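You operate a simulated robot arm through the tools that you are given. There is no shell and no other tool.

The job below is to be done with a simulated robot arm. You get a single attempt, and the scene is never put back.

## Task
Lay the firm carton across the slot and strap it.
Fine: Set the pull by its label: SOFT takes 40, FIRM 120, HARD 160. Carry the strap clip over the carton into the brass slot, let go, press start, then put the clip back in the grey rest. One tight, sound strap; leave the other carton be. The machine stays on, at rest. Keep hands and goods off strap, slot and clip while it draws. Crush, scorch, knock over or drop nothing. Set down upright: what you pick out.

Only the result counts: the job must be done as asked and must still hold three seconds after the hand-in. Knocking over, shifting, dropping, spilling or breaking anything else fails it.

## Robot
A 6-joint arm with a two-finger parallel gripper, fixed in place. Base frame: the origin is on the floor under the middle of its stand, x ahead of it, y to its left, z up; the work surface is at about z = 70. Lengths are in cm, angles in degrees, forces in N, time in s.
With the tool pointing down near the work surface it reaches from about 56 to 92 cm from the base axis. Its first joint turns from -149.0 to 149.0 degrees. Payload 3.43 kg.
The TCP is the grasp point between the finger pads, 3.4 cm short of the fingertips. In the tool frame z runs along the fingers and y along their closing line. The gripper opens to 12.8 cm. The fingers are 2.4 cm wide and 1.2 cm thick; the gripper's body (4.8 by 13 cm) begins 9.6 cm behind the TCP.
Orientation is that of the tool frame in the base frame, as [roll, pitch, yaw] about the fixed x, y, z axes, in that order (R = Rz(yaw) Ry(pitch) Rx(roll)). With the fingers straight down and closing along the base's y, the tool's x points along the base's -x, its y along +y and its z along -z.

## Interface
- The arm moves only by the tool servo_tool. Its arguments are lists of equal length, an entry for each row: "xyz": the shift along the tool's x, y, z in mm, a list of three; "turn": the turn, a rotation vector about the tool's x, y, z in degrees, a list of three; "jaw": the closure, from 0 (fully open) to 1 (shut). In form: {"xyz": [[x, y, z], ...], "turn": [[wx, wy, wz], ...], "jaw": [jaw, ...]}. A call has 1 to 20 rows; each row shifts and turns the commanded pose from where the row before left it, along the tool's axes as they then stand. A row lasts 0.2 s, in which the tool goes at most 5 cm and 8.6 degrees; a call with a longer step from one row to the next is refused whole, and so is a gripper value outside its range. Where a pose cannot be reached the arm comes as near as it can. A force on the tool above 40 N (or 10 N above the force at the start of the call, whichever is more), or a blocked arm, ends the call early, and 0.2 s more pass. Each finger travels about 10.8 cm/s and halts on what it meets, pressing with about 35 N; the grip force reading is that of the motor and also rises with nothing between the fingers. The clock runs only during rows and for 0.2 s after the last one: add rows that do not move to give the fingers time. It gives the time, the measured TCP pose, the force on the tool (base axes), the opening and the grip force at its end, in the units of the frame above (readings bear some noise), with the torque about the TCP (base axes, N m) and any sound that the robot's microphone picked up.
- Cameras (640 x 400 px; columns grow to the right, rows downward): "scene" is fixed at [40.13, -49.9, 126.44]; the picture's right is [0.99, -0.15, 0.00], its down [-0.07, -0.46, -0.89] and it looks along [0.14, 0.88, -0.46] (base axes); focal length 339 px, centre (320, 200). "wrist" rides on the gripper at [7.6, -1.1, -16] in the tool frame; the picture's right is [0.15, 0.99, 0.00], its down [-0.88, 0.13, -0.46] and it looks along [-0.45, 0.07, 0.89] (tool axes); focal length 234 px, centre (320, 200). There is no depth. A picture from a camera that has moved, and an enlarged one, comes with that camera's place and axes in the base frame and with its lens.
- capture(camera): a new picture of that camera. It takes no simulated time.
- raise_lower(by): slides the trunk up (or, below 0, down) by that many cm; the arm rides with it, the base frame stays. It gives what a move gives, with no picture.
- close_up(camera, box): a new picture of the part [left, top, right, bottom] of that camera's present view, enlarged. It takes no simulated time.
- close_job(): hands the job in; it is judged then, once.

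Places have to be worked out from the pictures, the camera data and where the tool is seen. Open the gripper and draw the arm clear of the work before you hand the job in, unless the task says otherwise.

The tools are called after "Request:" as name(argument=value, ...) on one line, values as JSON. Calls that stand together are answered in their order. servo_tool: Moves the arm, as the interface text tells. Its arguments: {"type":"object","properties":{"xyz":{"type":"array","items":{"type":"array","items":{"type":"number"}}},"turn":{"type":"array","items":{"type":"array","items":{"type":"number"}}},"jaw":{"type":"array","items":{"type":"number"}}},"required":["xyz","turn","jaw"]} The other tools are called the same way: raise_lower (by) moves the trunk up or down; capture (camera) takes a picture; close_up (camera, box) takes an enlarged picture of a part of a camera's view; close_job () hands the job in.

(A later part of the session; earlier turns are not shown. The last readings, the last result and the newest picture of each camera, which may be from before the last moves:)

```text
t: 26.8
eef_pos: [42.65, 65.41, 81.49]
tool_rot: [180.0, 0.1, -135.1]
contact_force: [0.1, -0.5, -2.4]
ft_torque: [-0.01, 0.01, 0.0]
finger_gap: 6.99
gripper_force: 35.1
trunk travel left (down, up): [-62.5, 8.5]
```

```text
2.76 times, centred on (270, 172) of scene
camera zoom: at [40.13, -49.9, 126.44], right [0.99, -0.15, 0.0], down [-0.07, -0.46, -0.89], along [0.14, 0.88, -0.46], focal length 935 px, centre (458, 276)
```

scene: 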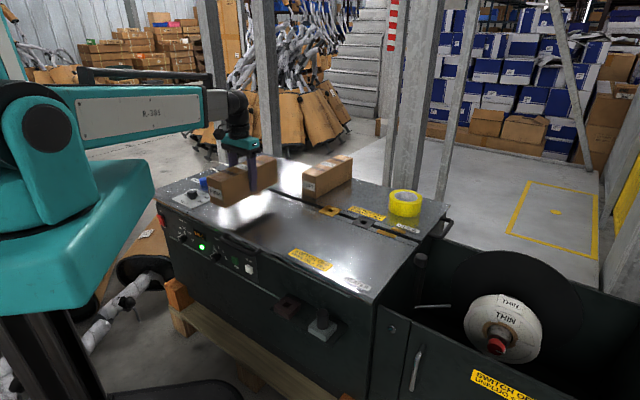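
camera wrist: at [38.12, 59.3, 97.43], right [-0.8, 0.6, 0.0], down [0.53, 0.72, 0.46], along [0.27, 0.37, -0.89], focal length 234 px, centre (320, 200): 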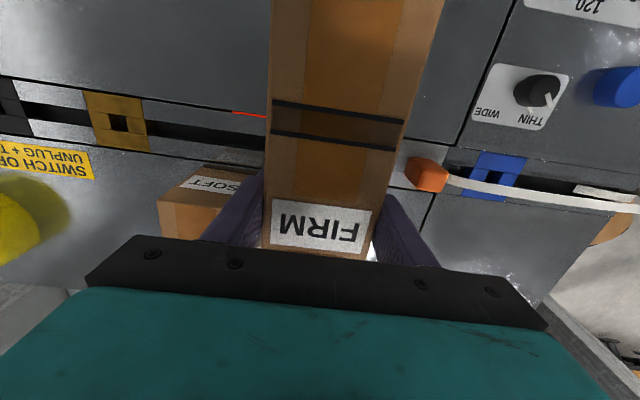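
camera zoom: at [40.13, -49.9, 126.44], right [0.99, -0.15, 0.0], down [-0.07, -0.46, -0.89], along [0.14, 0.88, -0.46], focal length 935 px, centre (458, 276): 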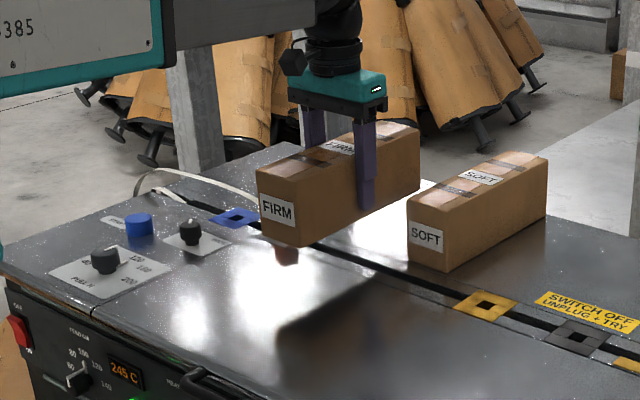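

The carton's middle is now over the slot line at about e1 = -16 (between the clip rest and brass slot). A thin red mark shows near the slot, so I zoom to see what it is before setting down.

Request:
close_up(camera="wrist", box=[80, 60, 280, 200])

Request:
close_up(camera="wrist", box=[380, 120, 640, 280])

Request:
close_up(camera="scene", box=[240, 170, 360, 230])

```text
2.86 times, centred on (180, 130) of wrist
camera zoom: at [38.12, 59.3, 97.43], right [-0.8, 0.6, 0.0], down [0.53, 0.72, 0.46], along [0.27, 0.37, -0.89], focal length 669 px, centre (720, 400)
```

zoom: 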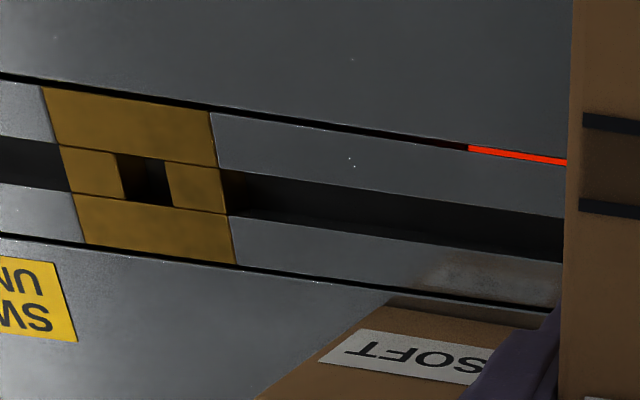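

```text
2.46 times, centred on (510, 200) of wrist
camera zoom: at [38.12, 59.3, 97.43], right [-0.8, 0.6, 0.0], down [0.53, 0.72, 0.46], along [0.27, 0.37, -0.89], focal length 576 px, centre (-148, 200)
```

zoom: 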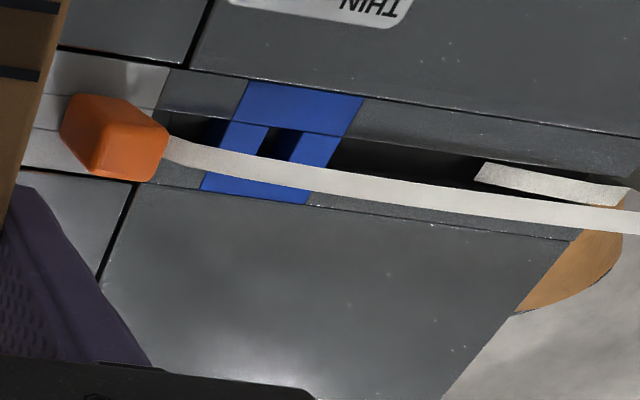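

```text
5.33 times, centred on (300, 200) of scene
camera zoom: at [40.13, -49.9, 126.44], right [0.99, -0.15, 0.0], down [-0.07, -0.46, -0.89], along [0.14, 0.88, -0.46], focal length 1808 px, centre (427, 200)
```

zoom: 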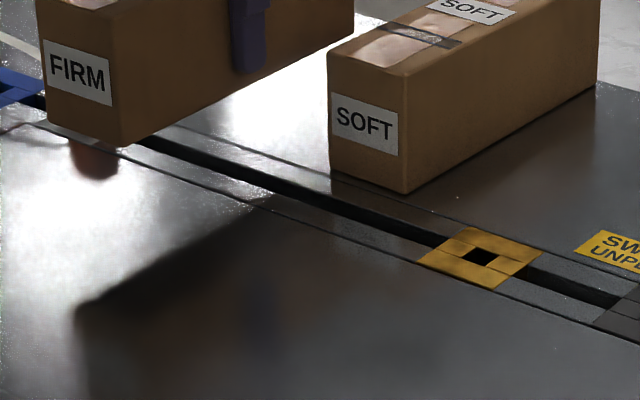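

The red line is just a glow seen through the thin seam (the sealing heater below), not an obstacle. The carton spans e1 ≈ -19.6 to -12.6, clear of the rest plate (-25) and SOFT carton (-9), so I lower it gently onto the plate.

Request:
servo_tool(xyz=[[0, 0, 10], [0, 0, 15], [0, 0, 15], [0, 0, 12], [0, 0, 8], [0, 0, 3], [0, 0, 2], [0, 0, 0], [0, 0, 0]], turn=[[0, 0, 0], [0, 0, 0], [0, 0, 0], [0, 0, 0], [0, 0, 0], [0, 0, 0], [0, 0, 0], [0, 0, 0], [0, 0, 0]], jaw=[0.75, 0.75, 0.75, 0.75, 0.75, 0.75, 0.75, 0.75, 0.75])

Request:
capture(camera="wrist")

Request:
close_up(camera="scene", box=[170, 100, 370, 245])

```text
t: 28.8
eef_pos: [42.63, 65.39, 75.01]
tool_rot: [-180.0, 0.0, -134.9]
contact_force: [0.3, 0.6, -3.3]
ft_torque: [-0.03, 0.06, 0.0]
finger_gap: 6.98
gripper_force: 34.8
trunk travel left (down, up): [-62.5, 8.5]
```

```text
taken
camera wrist: at [38.0, 59.27, 90.96], right [-0.8, 0.6, 0.0], down [0.53, 0.72, 0.46], along [0.27, 0.37, -0.89], focal length 234 px, centre (320, 200)
```

wrist: 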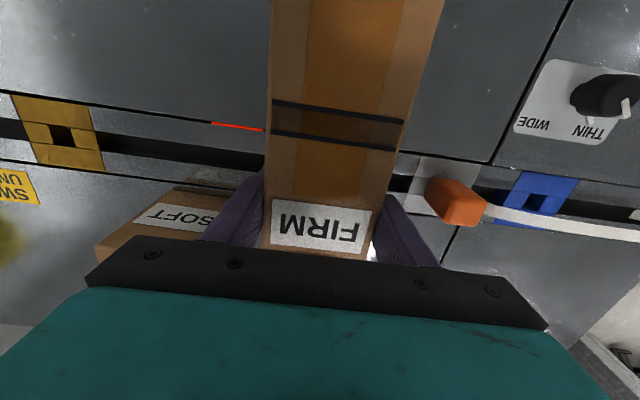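

```text
2.76 times, centred on (270, 172) of scene
camera zoom: at [40.13, -49.9, 126.44], right [0.99, -0.15, 0.0], down [-0.07, -0.46, -0.89], along [0.14, 0.88, -0.46], focal length 935 px, centre (458, 276)
```

zoom: 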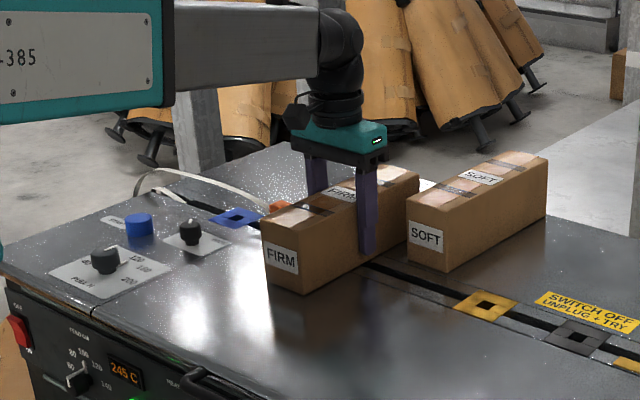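

The carton is nearly on the plate. I look closer at the red line and the carton's base before releasing.

Request:
close_up(camera="wrist", box=[160, 90, 290, 180])

Request:
close_up(camera="wrist", box=[380, 120, 640, 280])

Request:
close_up(camera="scene", box=[250, 160, 350, 220])

```text
4.44 times, centred on (225, 135) of wrist
camera zoom: at [38.0, 59.27, 90.96], right [-0.8, 0.6, 0.0], down [0.53, 0.72, 0.46], along [0.27, 0.37, -0.89], focal length 1041 px, centre (742, 489)
```

zoom: 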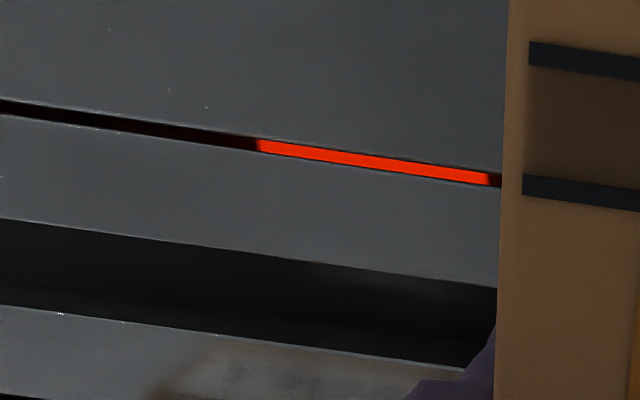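

```text
2.46 times, centred on (510, 200) of wrist
camera zoom: at [38.0, 59.27, 90.96], right [-0.8, 0.6, 0.0], down [0.53, 0.72, 0.46], along [0.27, 0.37, -0.89], focal length 576 px, centre (-148, 200)
```

zoom: 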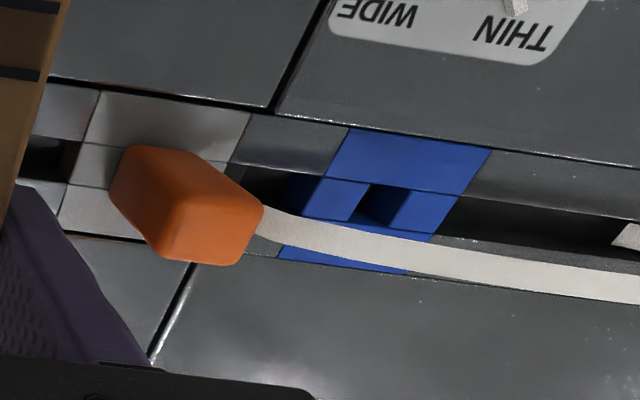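

```text
6.40 times, centred on (300, 190) of scene
camera zoom: at [40.13, -49.9, 126.44], right [0.99, -0.15, 0.0], down [-0.07, -0.46, -0.89], along [0.14, 0.88, -0.46], focal length 2169 px, centre (448, 264)
```

zoom: 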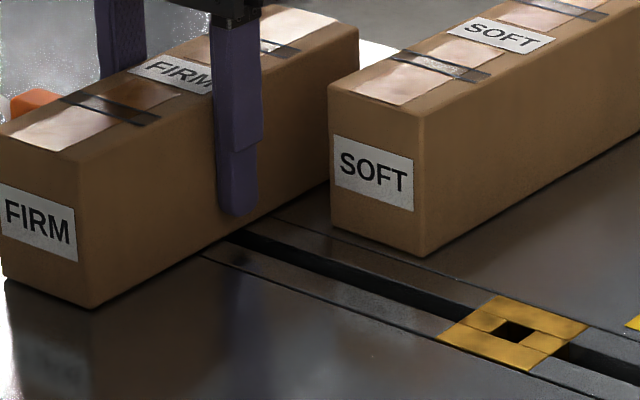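

The red glow is the sealing blade below the table, near e1 ≈ -4 to -10. I shift the carton 1 cm nearer to it while keeping over 3 cm from the SOFT carton, then set it down.

Request:
servo_tool(xyz=[[0, 0, -5], [0, 0, -5], [0, -5, 0], [0, -6, 0], [0, 0, 0], [0, 0, 5], [0, 0, 4], [0, 0, 2], [0, 0, 0.5], [0, 0, 0]], turn=[[0, 0, 0], [0, 0, 0], [0, 0, 0], [0, 0, 0], [0, 0, 0], [0, 0, 0], [0, 0, 0], [0, 0, 0], [0, 0, 0], [0, 0, 0]], jaw=[0.75, 0.75, 0.75, 0.75, 0.75, 0.75, 0.75, 0.75, 0.75, 0.75])

Request:
close_up(camera="scene", box=[250, 160, 350, 220])

Request:
capture(camera="wrist")

```text
t: 31.0
eef_pos: [43.52, 64.64, 75.0]
tool_rot: [-180.0, 0.1, -135.1]
contact_force: [2.2, 3.2, 6.9]
ft_torque: [-0.71, 0.69, -0.02]
finger_gap: 7.0
gripper_force: 34.9
trunk travel left (down, up): [-62.5, 8.5]
```

```text
6.40 times, centred on (300, 190) of scene
camera zoom: at [40.13, -49.9, 126.44], right [0.99, -0.15, 0.0], down [-0.07, -0.46, -0.89], along [0.14, 0.88, -0.46], focal length 2169 px, centre (448, 264)
```

zoom: 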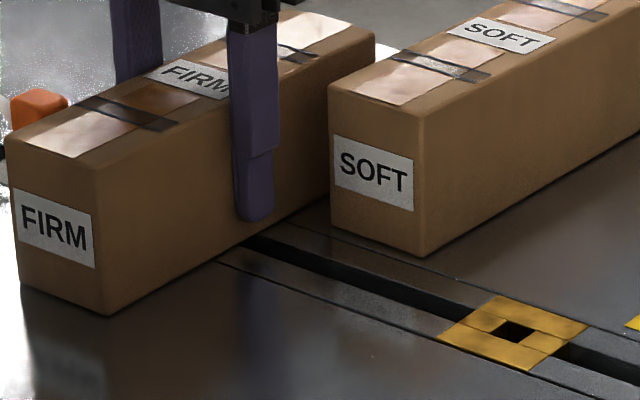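

```text
taken
camera wrist: at [38.88, 58.5, 90.9], right [-0.8, 0.6, 0.0], down [0.53, 0.71, 0.46], along [0.27, 0.37, -0.89], focal length 234 px, centre (320, 200)
```

wrist: 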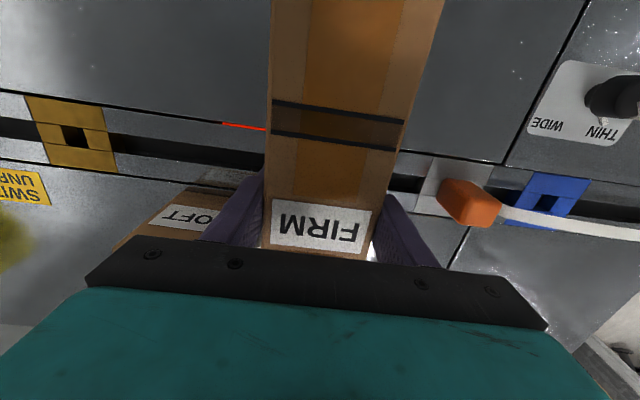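

The upward force shows the carton resting on the plate, centred at e1 ≈ -14.9, e2 ≈ 76.5. I open the jaws modestly and lift straight up.

Request:
servo_tool(xyz=[[0, 0, 0], [0, 0, 0], [0, 0, 0], [0, 0, -20], [0, 0, -40], [0, 0, -45], [0, 0, -45], [0, 0, 0]], turn=[[0, 0, 0], [0, 0, 0], [0, 0, 0], [0, 0, 0], [0, 0, 0], [0, 0, 0], [0, 0, 0], [0, 0, 0]], jaw=[0.45, 0.35, 0.33, 0.33, 0.33, 0.33, 0.33, 0.33])

Request:
capture(camera="wrist")

Request:
close_up(camera="scene", box=[170, 100, 370, 245])

```text
t: 32.8
eef_pos: [43.9, 64.6, 90.19]
tool_rot: [180.0, 0.0, -134.9]
contact_force: [0.1, -0.9, -0.1]
ft_torque: [0.0, -0.01, 0.01]
finger_gap: 8.58
gripper_force: 0.1
trunk travel left (down, up): [-62.5, 8.5]
```

```text
taken
camera wrist: at [39.18, 58.45, 106.09], right [-0.8, 0.6, 0.0], down [0.53, 0.72, 0.46], along [0.27, 0.37, -0.89], focal length 234 px, centre (320, 200)
```

wrist: 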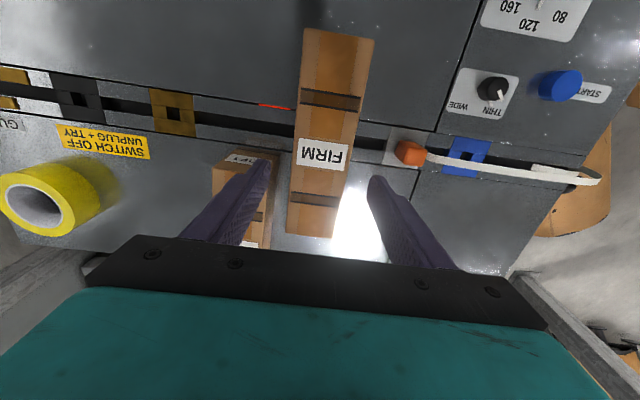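

```text
2.76 times, centred on (270, 172) of scene
camera zoom: at [40.13, -49.9, 126.44], right [0.99, -0.15, 0.0], down [-0.07, -0.46, -0.89], along [0.14, 0.88, -0.46], focal length 935 px, centre (458, 276)
```

zoom: 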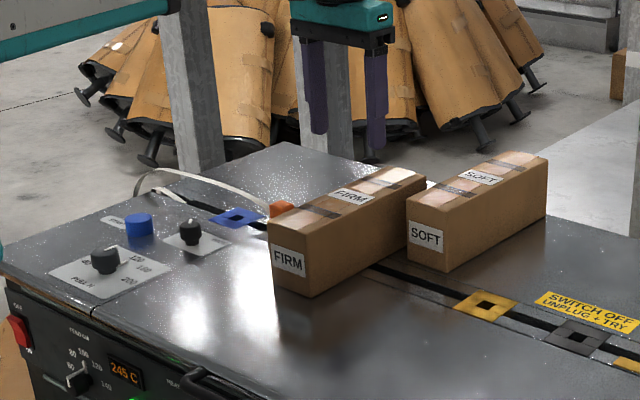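

The carton is down across the slot. From this height I zoom to measure the clip, rest, brass hole and the carton.

Request:
close_up(camera="wrist", box=[360, 90, 520, 200])

Request:
close_up(camera="wrist", box=[120, 60, 280, 170])

Request:
close_up(camera="wrist", box=[200, 20, 440, 260])

Request:
close_up(camera="scene", box=[200, 140, 280, 190])

```text
3.64 times, centred on (440, 145) of wrist
camera zoom: at [39.18, 58.45, 106.09], right [-0.8, 0.6, 0.0], down [0.53, 0.72, 0.46], along [0.27, 0.37, -0.89], focal length 852 px, centre (-116, 400)
```

zoom: 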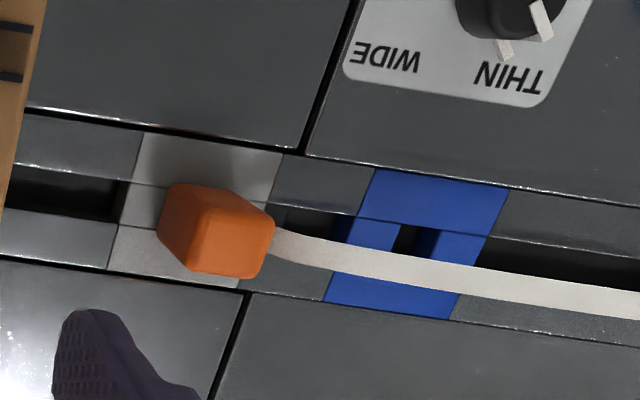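

```text
3.64 times, centred on (200, 115) of wrist
camera zoom: at [39.18, 58.45, 106.09], right [-0.8, 0.6, 0.0], down [0.53, 0.72, 0.46], along [0.27, 0.37, -0.89], focal length 852 px, centre (756, 509)
```

zoom: 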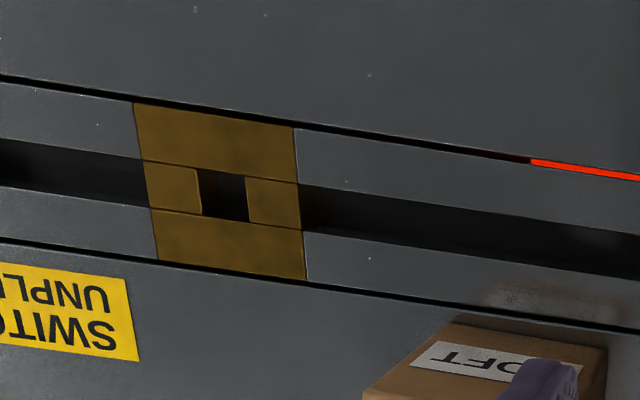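

```text
1.67 times, centred on (320, 140) of wrist
camera zoom: at [39.18, 58.45, 106.09], right [-0.8, 0.6, 0.0], down [0.53, 0.72, 0.46], along [0.27, 0.37, -0.89], focal length 390 px, centre (320, 300)
```

zoom: 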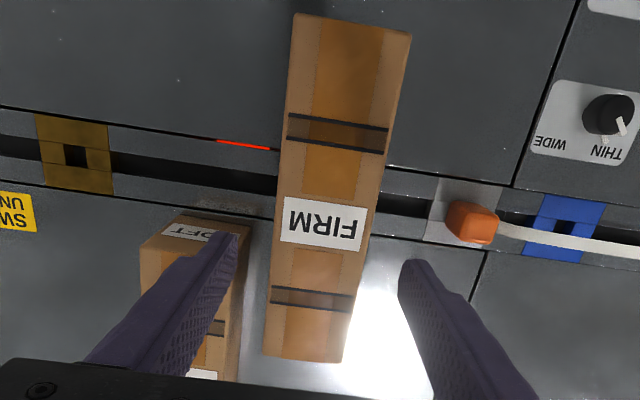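

```text
8.00 times, centred on (240, 165) of scene
camera zoom: at [40.13, -49.9, 126.44], right [0.99, -0.15, 0.0], down [-0.07, -0.46, -0.89], along [0.14, 0.88, -0.46], focal length 2712 px, centre (960, 480)
```

zoom: 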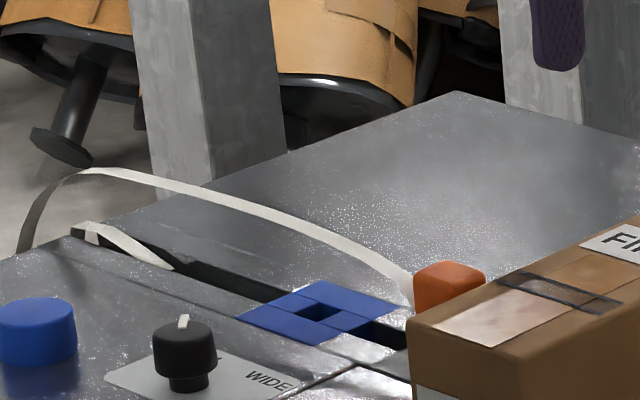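

Measured: FIRM spans e1 -18.3…-11.7, e2 64.8…88.4 (centred over the slot); clip at about (34.3, 73.7), top near z 74.7; brass hole at about (59.0, 49.2), hole ≈1.9 cm. I move above the clip and turn the tool so the fingers close across the slot, clear of the strap.

Request:
servo_tool(xyz=[[2, 32, -10], [2, 32, 0], [0, 32, 0], [0, 33, 0], [0, 0, 0], [0, 0, 0], [0, 0, 0], [0, 0, 0], [0, 0, 0], [0, 0, 0], [0, 0, 0], [0, 0, 0], [0, 0, 0], [0, 0, 0], [0, 0, 0], [0, 0, 0]], turn=[[0, 0, 0], [0, 0, 0], [0, 0, 0], [0, 0, 0], [0, 0, 8.2], [0, 0, 8.2], [0, 0, 8.2], [0, 0, 8.2], [0, 0, 8.2], [0, 0, 8.2], [0, 0, 8.2], [0, 0, 8.2], [0, 0, 8.2], [0, 0, 8.2], [0, 0, 8], [0, 0, 0]], jaw=[0.33, 0.4, 0.45, 0.45, 0.45, 0.45, 0.45, 0.45, 0.45, 0.45, 0.45, 0.45, 0.45, 0.45, 0.45, 0.45])

Request:
capture(camera="wrist")

Request:
capture(camera="scene")

```text
t: 36.2
eef_pos: [34.01, 73.3, 90.98]
tool_rot: [-180.0, 0.0, 134.9]
contact_force: [0.2, -0.7, 0.5]
ft_torque: [-0.02, 0.02, 0.02]
finger_gap: 7.02
gripper_force: 0.0
trunk travel left (down, up): [-62.5, 8.5]
```

```text
taken
camera wrist: at [27.84, 78.02, 106.88], right [0.6, 0.8, 0.0], down [0.71, -0.53, 0.46], along [0.37, -0.27, -0.89], focal length 234 px, centre (320, 200)
```

wrist: 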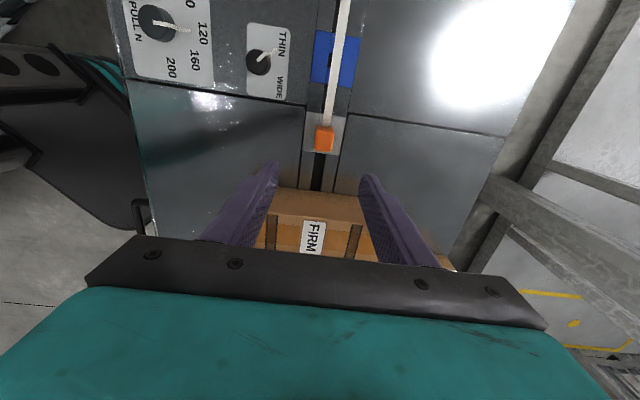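

```text
taken
```

scene: 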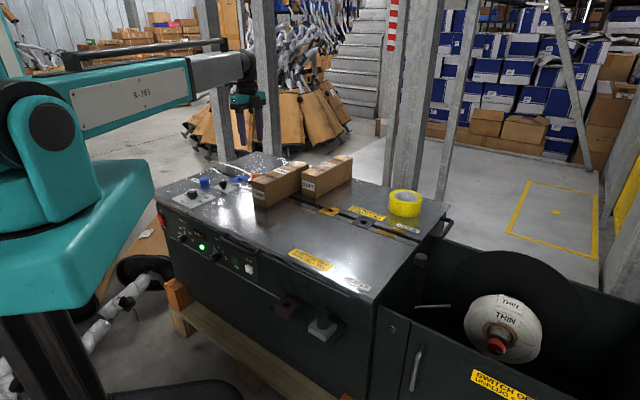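

Now the view is down the slot with the clip ahead of the fingers. I zoom to measure the clip.

Request:
close_up(camera="wrist", box=[270, 80, 390, 180])

Request:
close_up(camera="wrist", box=[120, 0, 320, 120])

```text
4.00 times, centred on (330, 130) of wrist
camera zoom: at [27.84, 78.02, 106.88], right [0.6, 0.8, 0.0], down [0.71, -0.53, 0.46], along [0.37, -0.27, -0.89], focal length 937 px, centre (280, 480)
```

zoom: 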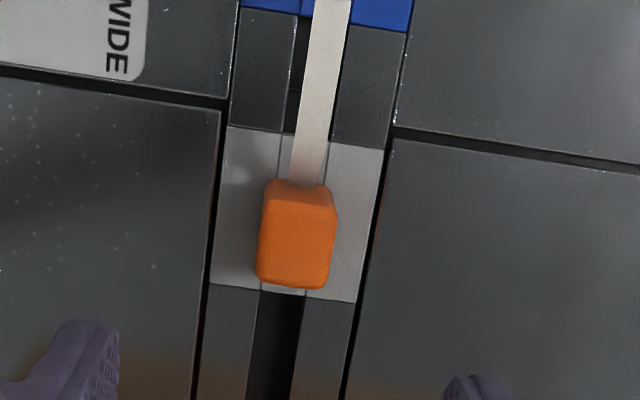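

```text
3.20 times, centred on (220, 60) of wrist
camera zoom: at [27.84, 78.02, 106.88], right [0.6, 0.8, 0.0], down [0.71, -0.53, 0.46], along [0.37, -0.27, -0.89], focal length 749 px, centre (640, 648)
```

zoom: 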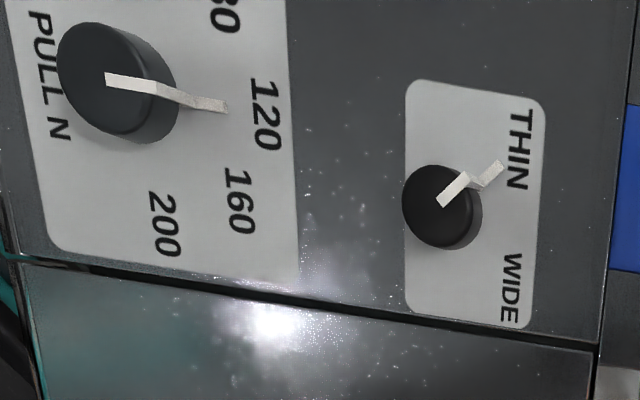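

The clip head is about 2.5 cm square, centred at e1 ≈ -28.1, e2 ≈ 76.5, top z ≈ 74.7; the dials read 120 and THIN. I shift to centre on it and come partway down.

Request:
servo_tool(xyz=[[3, 5.5, 20], [0, 0, 30], [0, 0, 30], [0, 0, 20], [0, 0, 0]], turn=[[0, 0, 0], [0, 0, 0], [0, 0, 0], [0, 0, 0], [0, 0, 0]], jaw=[0.45, 0.45, 0.45, 0.45, 0.45])

Request:
capture(camera="wrist")

Request:
close_up(camera="wrist", box=[250, 90, 390, 230])

Request:
close_up(camera="scene", box=[170, 100, 370, 245])

```text
t: 37.4
eef_pos: [34.33, 74.01, 80.89]
tool_rot: [-180.0, 0.0, 134.9]
contact_force: [0.1, -0.5, -0.2]
ft_torque: [0.0, 0.0, -0.02]
finger_gap: 7.02
gripper_force: 0.2
trunk travel left (down, up): [-62.5, 8.5]
```

```text
taken
camera wrist: at [28.03, 78.58, 96.89], right [0.6, 0.8, 0.0], down [0.72, -0.53, 0.46], along [0.37, -0.27, -0.89], focal length 234 px, centre (320, 200)
```

wrist: 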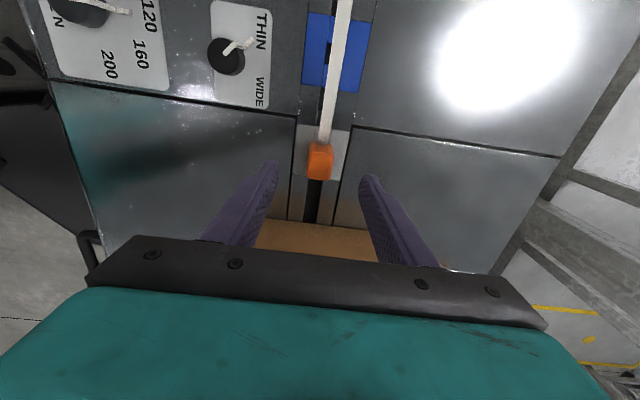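

```text
2.86 times, centred on (320, 160) of wrist
camera zoom: at [28.03, 78.58, 96.89], right [0.6, 0.8, 0.0], down [0.72, -0.53, 0.46], along [0.37, -0.27, -0.89], focal length 669 px, centre (320, 314)
```

zoom: 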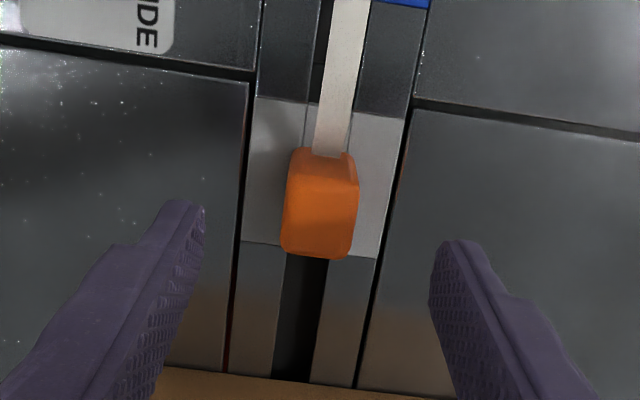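

```text
2.76 times, centred on (270, 172) of scene
camera zoom: at [40.13, -49.9, 126.44], right [0.99, -0.15, 0.0], down [-0.07, -0.46, -0.89], along [0.14, 0.88, -0.46], focal length 935 px, centre (458, 276)
```

zoom: 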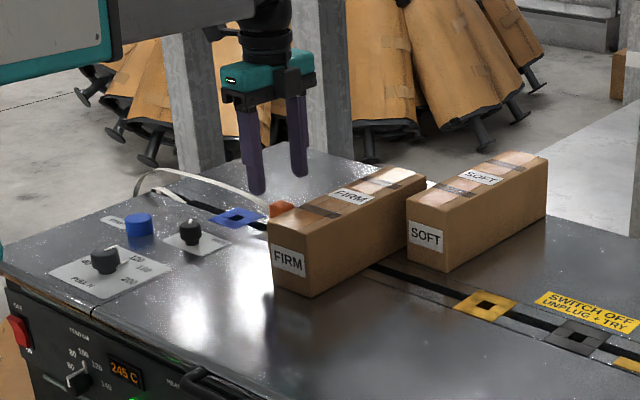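

The clip is centred under the TCP within about 1 mm. I descend to z≈74.2 with the fingers astride it.

Request:
servo_tool(xyz=[[1, 0, 25], [0, 0, 22], [0, 0, 15], [0, 0, 5], [0, 0, 0]], turn=[[0, 0, 0], [0, 0, 0], [0, 0, 0], [0, 0, 0], [0, 0, 0]], jaw=[0.45, 0.45, 0.45, 0.45, 0.45])

Request:
close_up(camera="wrist", box=[220, 80, 420, 260])

Request:
close_up(camera="scene", box=[190, 130, 310, 210])

```text
t: 38.6
eef_pos: [34.07, 74.11, 74.15]
tool_rot: [180.0, 0.0, 135.0]
contact_force: [-0.4, 0.4, -0.6]
ft_torque: [-0.02, -0.03, 0.01]
finger_gap: 7.05
gripper_force: 0.1
trunk travel left (down, up): [-62.5, 8.5]
```

```text
2.22 times, centred on (320, 170) of wrist
camera zoom: at [27.94, 78.68, 90.13], right [0.6, 0.8, 0.0], down [0.72, -0.53, 0.46], along [0.37, -0.27, -0.89], focal length 520 px, centre (320, 267)
```

zoom: 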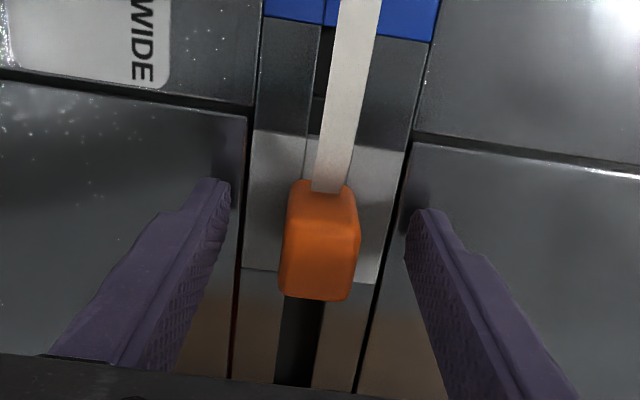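

```text
5.00 times, centred on (250, 170) of scene
camera zoom: at [40.13, -49.9, 126.44], right [0.99, -0.15, 0.0], down [-0.07, -0.46, -0.89], along [0.14, 0.88, -0.46], focal length 1695 px, centre (670, 350)
```

zoom: 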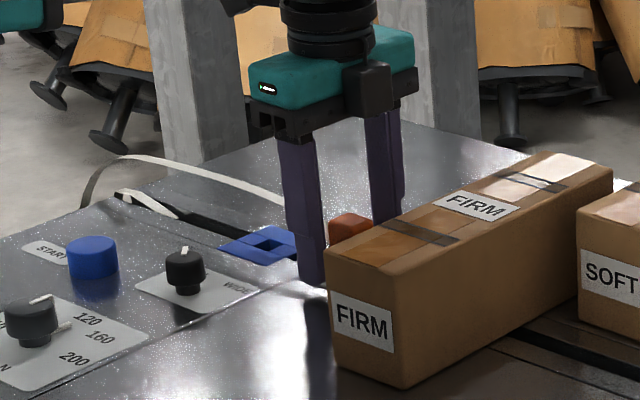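

The clip stands midway between the fingers, strap free. I close on it.

Request:
servo_tool(xyz=[[0, 0, 0], [0, 0, 0], [0, 0, 0], [0, 0, 0], [0, 0, 0]], turn=[[0, 0, 0], [0, 0, 0], [0, 0, 0], [0, 0, 0], [0, 0, 0]], jaw=[0.6, 0.75, 0.9, 0.95, 0.95])

Request:
close_up(camera="wrist", box=[220, 80, 420, 260])

```text
t: 39.8
eef_pos: [34.19, 74.09, 74.25]
tool_rot: [179.9, 0.0, 135.0]
contact_force: [0.2, 0.1, -0.9]
ft_torque: [-0.02, -0.05, -0.01]
finger_gap: 2.47
gripper_force: 35.0
trunk travel left (down, up): [-62.5, 8.5]
```

```text
2.22 times, centred on (320, 170) of wrist
camera zoom: at [27.94, 78.68, 90.15], right [0.6, 0.8, 0.0], down [0.72, -0.53, 0.46], along [0.37, -0.27, -0.89], focal length 520 px, centre (320, 267)
```

zoom: 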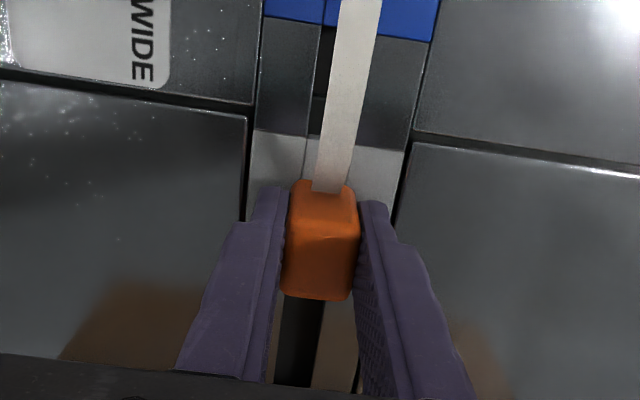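

Clip gripped at 2.47 cm with the TCP at e1 ≈ -28.2, e2 ≈ 76.55, z 74.2 when seated. I lift slowly straight up.

Request:
servo_tool(xyz=[[0, 0, -5], [0, 0, -8], [0, 0, -12], [0, 0, -15], [0, 0, 0]], turn=[[0, 0, 0], [0, 0, 0], [0, 0, 0], [0, 0, 0], [0, 0, 0]], jaw=[0.95, 0.95, 0.95, 0.95, 0.95])

Request:
close_up(camera="wrist", box=[220, 80, 420, 260])

Request:
close_up(camera="scene", box=[150, 110, 310, 210])

```text
t: 41.0
eef_pos: [34.13, 74.17, 78.24]
tool_rot: [-180.0, 0.0, 135.0]
contact_force: [-0.1, -0.3, -0.2]
ft_torque: [0.0, 0.0, 0.01]
finger_gap: 2.48
gripper_force: 34.7
trunk travel left (down, up): [-62.5, 8.5]
```

```text
2.22 times, centred on (320, 170) of wrist
camera zoom: at [27.95, 78.74, 94.23], right [0.6, 0.8, 0.0], down [0.72, -0.53, 0.46], along [0.37, -0.27, -0.89], focal length 520 px, centre (320, 267)
```

zoom: 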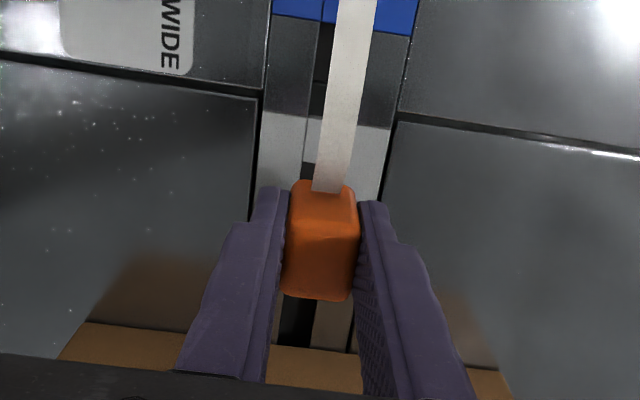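

```text
4.00 times, centred on (230, 160) of scene
camera zoom: at [40.13, -49.9, 126.44], right [0.99, -0.15, 0.0], down [-0.07, -0.46, -0.89], along [0.14, 0.88, -0.46], focal length 1356 px, centre (680, 360)
```

zoom: 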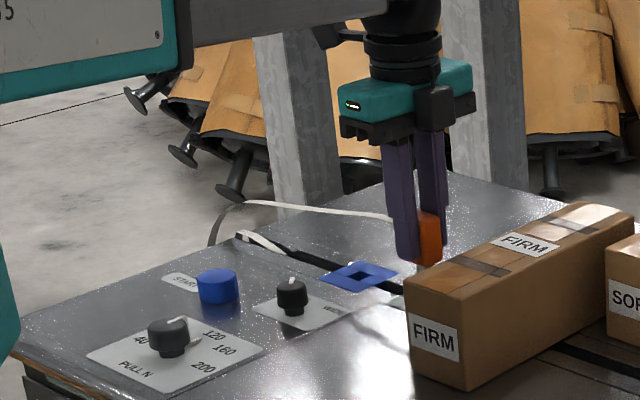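

The clip came out cleanly with the strap attached. I lift it well above the carton's top (79) and look at it from the scene camera.

Request:
servo_tool(xyz=[[0, 0, -20], [0, 0, -25], [0, 0, -25], [0, 0, -25], [0, 0, -20], [0, 0, -5], [0, 0, 0]], turn=[[0, 0, 0], [0, 0, 0], [0, 0, 0], [0, 0, 0], [0, 0, 0], [0, 0, 0], [0, 0, 0]], jaw=[0.95, 0.95, 0.95, 0.95, 0.95, 0.95, 0.95])

Request:
close_up(camera="scene", box=[150, 90, 310, 190])

Request:
capture(camera="wrist")

```text
t: 42.6
eef_pos: [34.09, 74.15, 90.34]
tool_rot: [-180.0, 0.0, 135.0]
contact_force: [0.4, -0.1, -1.3]
ft_torque: [0.01, 0.01, 0.03]
finger_gap: 2.47
gripper_force: 34.6
trunk travel left (down, up): [-62.5, 8.5]
```

```text
4.00 times, centred on (230, 140) of scene
camera zoom: at [40.13, -49.9, 126.44], right [0.99, -0.15, 0.0], down [-0.07, -0.46, -0.89], along [0.14, 0.88, -0.46], focal length 1356 px, centre (680, 440)
```

zoom: 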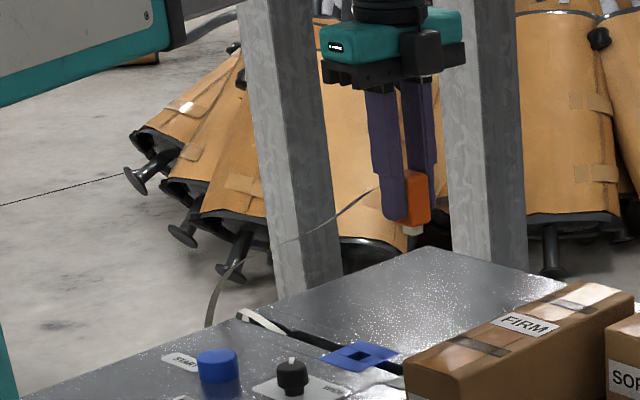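

```text
taken
camera wrist: at [27.81, 78.8, 106.22], right [0.6, 0.8, 0.0], down [0.72, -0.53, 0.46], along [0.37, -0.27, -0.89], focal length 234 px, centre (320, 200)
```

wrist: 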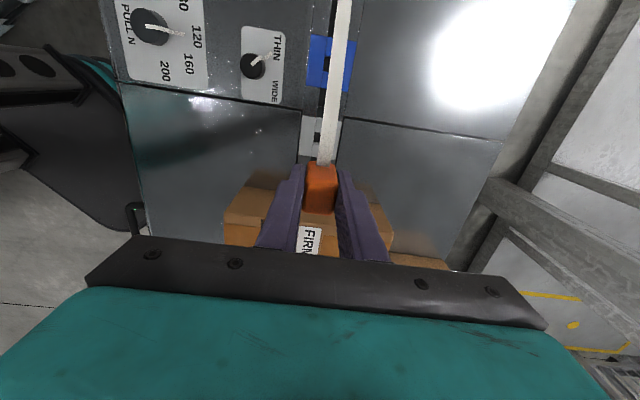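

The clip has a short grey stem below its body that has to enter the brass hole. I carry it along the slot line over the carton to above the brass slot.

Request:
servo_tool(xyz=[[-10, 0, 0], [-22, 0, 0], [-30, 0, 0], [-30, 0, 0], [-30, 0, 0], [-30, 0, 0], [-30, 0, 0], [-30, 0, 0], [-30, 0, 0], [-30, 0, 0], [-30, 0, 0], [-25, 0, 0], [-16, 0, 0], [-8, 0, 0], [0, 0, 0]], turn=[[0, 0, 0], [0, 0, 0], [0, 0, 0], [0, 0, 0], [0, 0, 0], [0, 0, 0], [0, 0, 0], [0, 0, 0], [0, 0, 0], [0, 0, 0], [0, 0, 0], [0, 0, 0], [0, 0, 0], [0, 0, 0], [0, 0, 0]], jaw=[0.95, 0.95, 0.95, 0.95, 0.95, 0.95, 0.95, 0.95, 0.95, 0.95, 0.95, 0.95, 0.95, 0.95, 0.95])

Request:
capture(camera="wrist")

Request:
capture(camera="scene")

Request:
close_up(camera="scene", box=[220, 120, 400, 240])

```text
t: 45.8
eef_pos: [59.0, 49.32, 90.34]
tool_rot: [-179.9, 0.0, 135.1]
contact_force: [0.7, 0.8, -0.4]
ft_torque: [0.0, 0.03, 0.01]
finger_gap: 2.49
gripper_force: 35.6
trunk travel left (down, up): [-62.5, 8.5]
```

```text
taken
camera wrist: at [52.86, 53.88, 106.16], right [0.6, 0.8, 0.0], down [0.72, -0.53, 0.46], along [0.37, -0.27, -0.89], focal length 234 px, centre (320, 200)
```

wrist: 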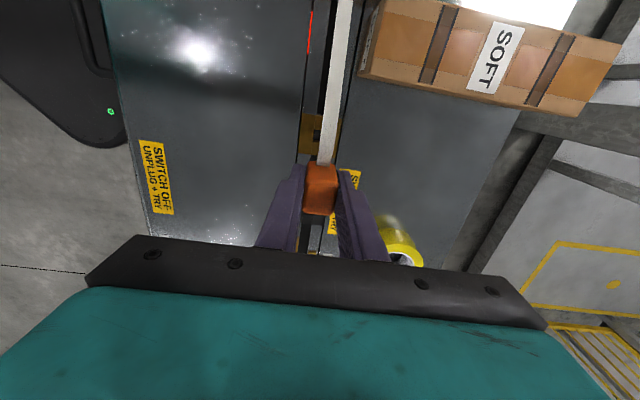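

```text
taken
```

scene: 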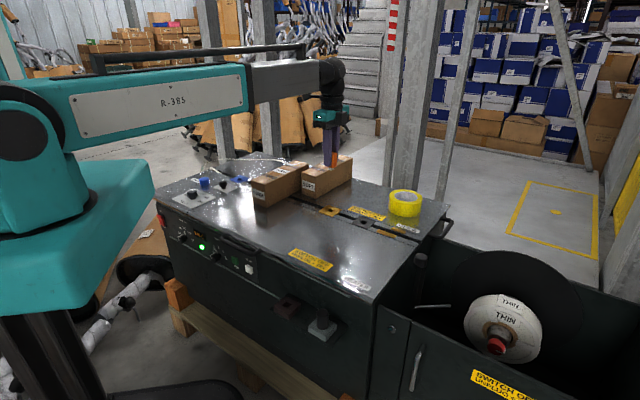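

```text
3.33 times, centred on (310, 180) of scene
camera zoom: at [40.13, -49.9, 126.44], right [0.99, -0.15, 0.0], down [-0.07, -0.46, -0.89], along [0.14, 0.88, -0.46], focal length 1130 px, centre (353, 267)
```

zoom: 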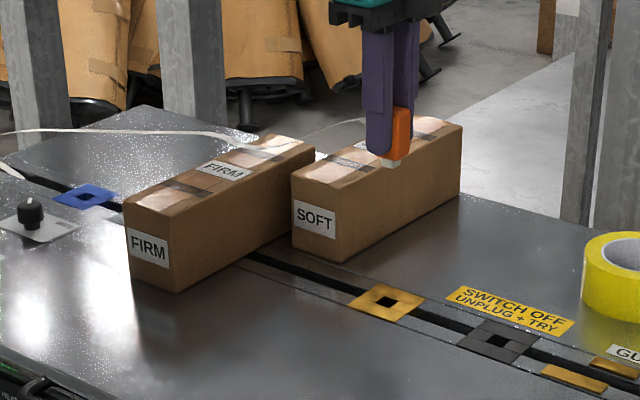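

The clip hangs at e1 ≈ 6.84, e2 ≈ 76.6, right above the brass slot, with the strap running back over the FIRM carton. I zoom to check alignment with the brass plate before descending.

Request:
close_up(camera="wrist", box=[260, 90, 400, 270])

Request:
close_up(camera="scene", box=[280, 150, 400, 230])

```text
2.22 times, centred on (330, 180) of wrist
camera zoom: at [52.86, 53.88, 106.16], right [0.6, 0.8, 0.0], down [0.72, -0.53, 0.46], along [0.37, -0.27, -0.89], focal length 520 px, centre (298, 244)
```

zoom: 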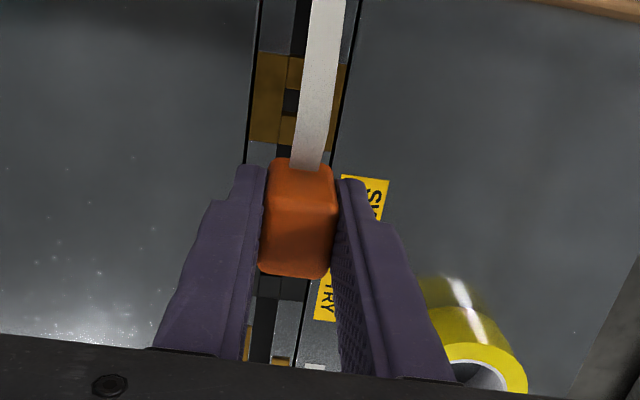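

```text
5.00 times, centred on (340, 190) of scene
camera zoom: at [40.13, -49.9, 126.44], right [0.99, -0.15, 0.0], down [-0.07, -0.46, -0.89], along [0.14, 0.88, -0.46], focal length 1695 px, centre (220, 250)
```

zoom: 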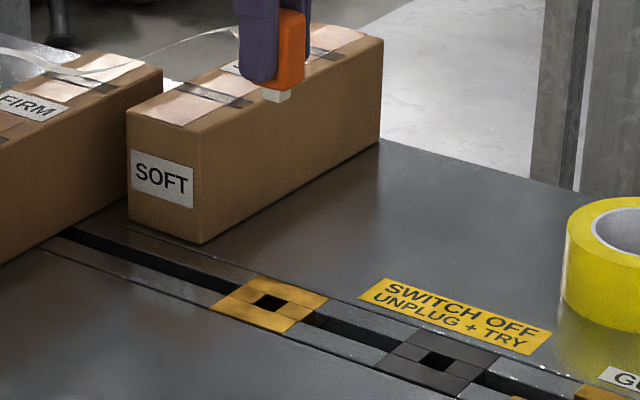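

The brass plate's centre measures within 1 mm of the clip axis. I descend to just above the plate and look again.

Request:
servo_tool(xyz=[[0, 0, 20], [0, 0, 30], [0, 0, 30], [0, 0, 30], [0, 0, 17], [0, 0, 3], [0, 0, 0]], turn=[[0, 0, 0], [0, 0, 0], [0, 0, 0], [0, 0, 0], [0, 0, 0], [0, 0, 0], [0, 0, 0]], jaw=[0.95, 0.95, 0.95, 0.95, 0.95, 0.95, 0.95])

Request:
close_up(camera="wrist", box=[240, 50, 420, 260])

Request:
close_up(camera="scene", box=[290, 170, 380, 230])

Request:
capture(camera="scene")

```text
t: 47.4
eef_pos: [59.06, 49.29, 77.26]
tool_rot: [-180.0, -0.1, 135.0]
contact_force: [-0.4, 0.4, 0.3]
ft_torque: [-0.02, 0.0, 0.01]
finger_gap: 2.48
gripper_force: 35.2
trunk travel left (down, up): [-62.5, 8.5]
```

```text
1.90 times, centred on (330, 155) of wrist
camera zoom: at [52.71, 53.87, 93.19], right [0.6, 0.8, 0.0], down [0.72, -0.53, 0.46], along [0.37, -0.27, -0.89], focal length 446 px, centre (301, 286)
```

zoom: 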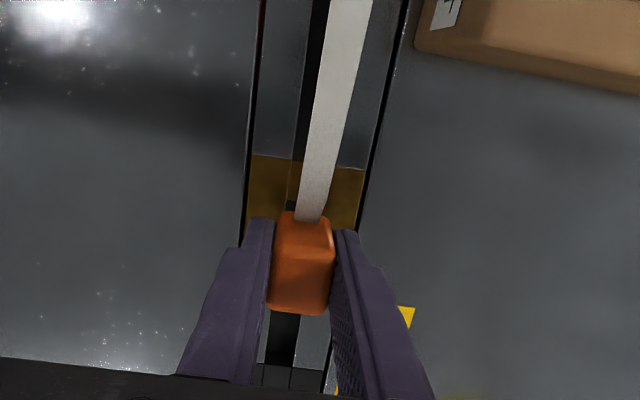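

```text
6.67 times, centred on (335, 200) of scene
camera zoom: at [40.13, -49.9, 126.44], right [0.99, -0.15, 0.0], down [-0.07, -0.46, -0.89], along [0.14, 0.88, -0.46], focal length 2260 px, centre (220, 200)
```

zoom: 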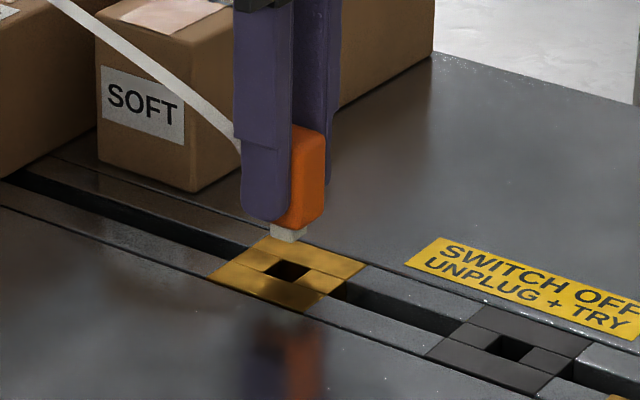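

```text
taken
```

scene: 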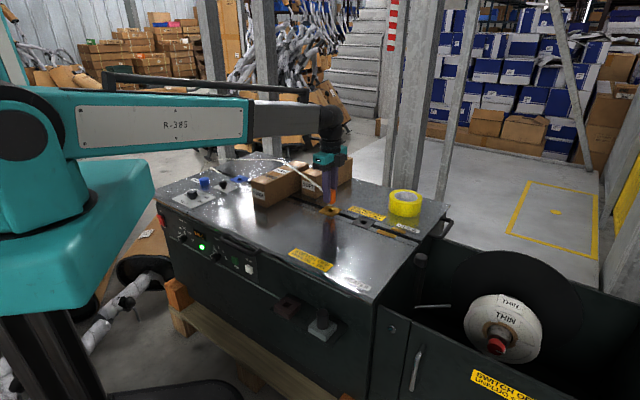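

Both views show the stem right over the brass hole, about 1.8 cm up. I lower slowly to seat it.

Request:
servo_tool(xyz=[[0, 0, 8], [0, 0, 6], [0, 0, 4], [0, 0, 3], [0, 0, 0]], turn=[[0, 0, 0], [0, 0, 0], [0, 0, 0], [0, 0, 0], [0, 0, 0]], jaw=[0.95, 0.95, 0.95, 0.95, 0.95])

Request:
close_up(camera="scene", box=[290, 170, 380, 230])

Request:
close_up(camera="wrist", box=[240, 50, 420, 260])

```text
t: 48.6
eef_pos: [58.88, 49.34, 75.09]
tool_rot: [-180.0, 0.0, 135.0]
contact_force: [-0.6, -0.6, -0.6]
ft_torque: [0.03, 0.0, -0.01]
finger_gap: 2.5
gripper_force: 34.8
trunk travel left (down, up): [-62.5, 8.5]
```

```text
6.67 times, centred on (335, 200) of scene
camera zoom: at [40.13, -49.9, 126.44], right [0.99, -0.15, 0.0], down [-0.07, -0.46, -0.89], along [0.14, 0.88, -0.46], focal length 2260 px, centre (220, 200)
```

zoom: 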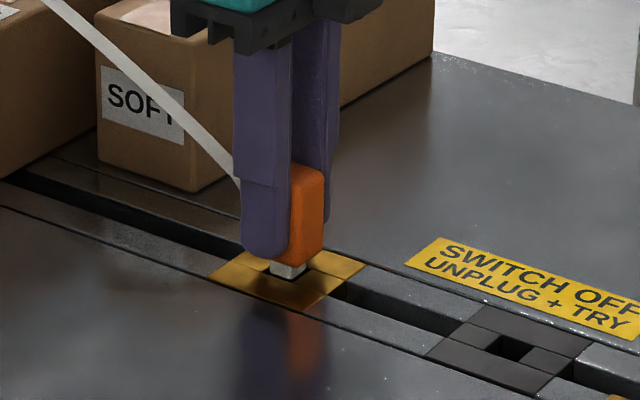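

```text
1.90 times, centred on (330, 155) of wrist
camera zoom: at [52.72, 53.94, 91.04], right [0.6, 0.8, 0.0], down [0.72, -0.53, 0.46], along [0.37, -0.27, -0.89], focal length 446 px, centre (301, 286)
```

zoom: 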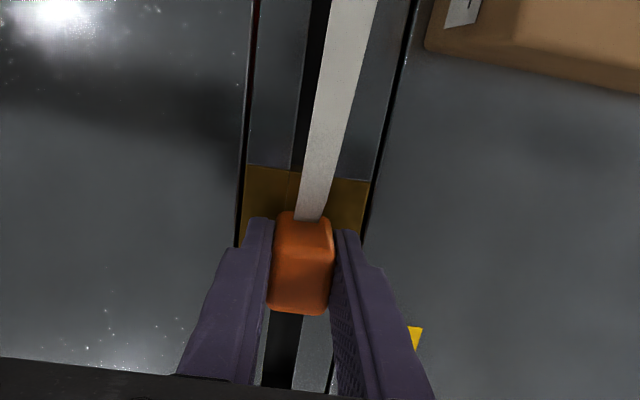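

The stem is entering the hole with no side load. I lower the last 9 mm.

Request:
servo_tool(xyz=[[0, 0, 4], [0, 0, 3], [0, 0, 1.5], [0, 0, 0.5], [0, 0, 0]], turn=[[0, 0, 0], [0, 0, 0], [0, 0, 0], [0, 0, 0], [0, 0, 0]], jaw=[0.95, 0.95, 0.95, 0.95, 0.95])

Request:
close_up(camera="scene", box=[290, 170, 380, 230])

Request:
close_up(camera="scene", box=[200, 120, 380, 240])

```text
t: 49.8
eef_pos: [58.94, 49.19, 74.12]
tool_rot: [-179.9, 0.0, 135.0]
contact_force: [0.3, -0.1, 1.3]
ft_torque: [-0.02, 0.0, 0.02]
finger_gap: 2.49
gripper_force: 35.1
trunk travel left (down, up): [-62.5, 8.5]
```

```text
6.67 times, centred on (335, 200) of scene
camera zoom: at [40.13, -49.9, 126.44], right [0.99, -0.15, 0.0], down [-0.07, -0.46, -0.89], along [0.14, 0.88, -0.46], focal length 2260 px, centre (220, 200)
```

zoom: 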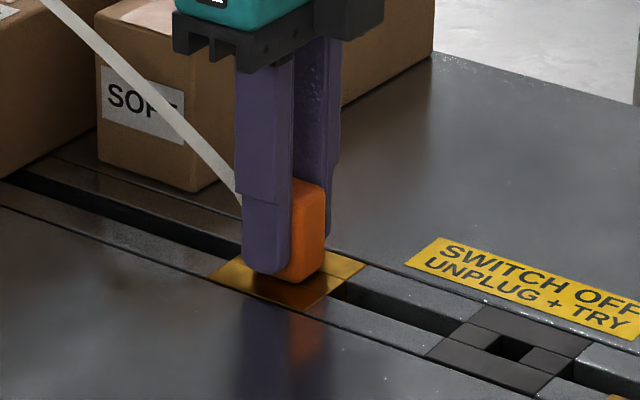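

```text
3.33 times, centred on (290, 180) of scene
camera zoom: at [40.13, -49.9, 126.44], right [0.99, -0.15, 0.0], down [-0.07, -0.46, -0.89], along [0.14, 0.88, -0.46], focal length 1130 px, centre (420, 267)
```

zoom: 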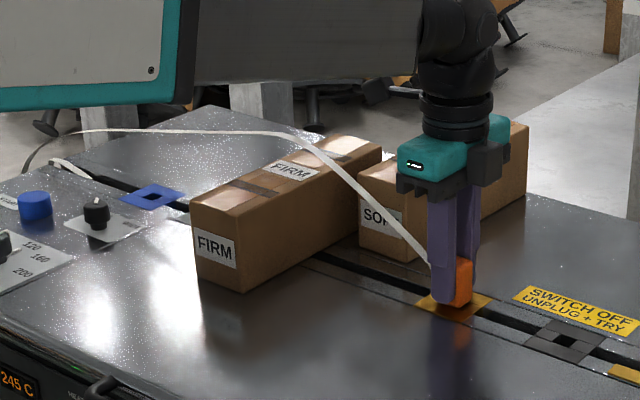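

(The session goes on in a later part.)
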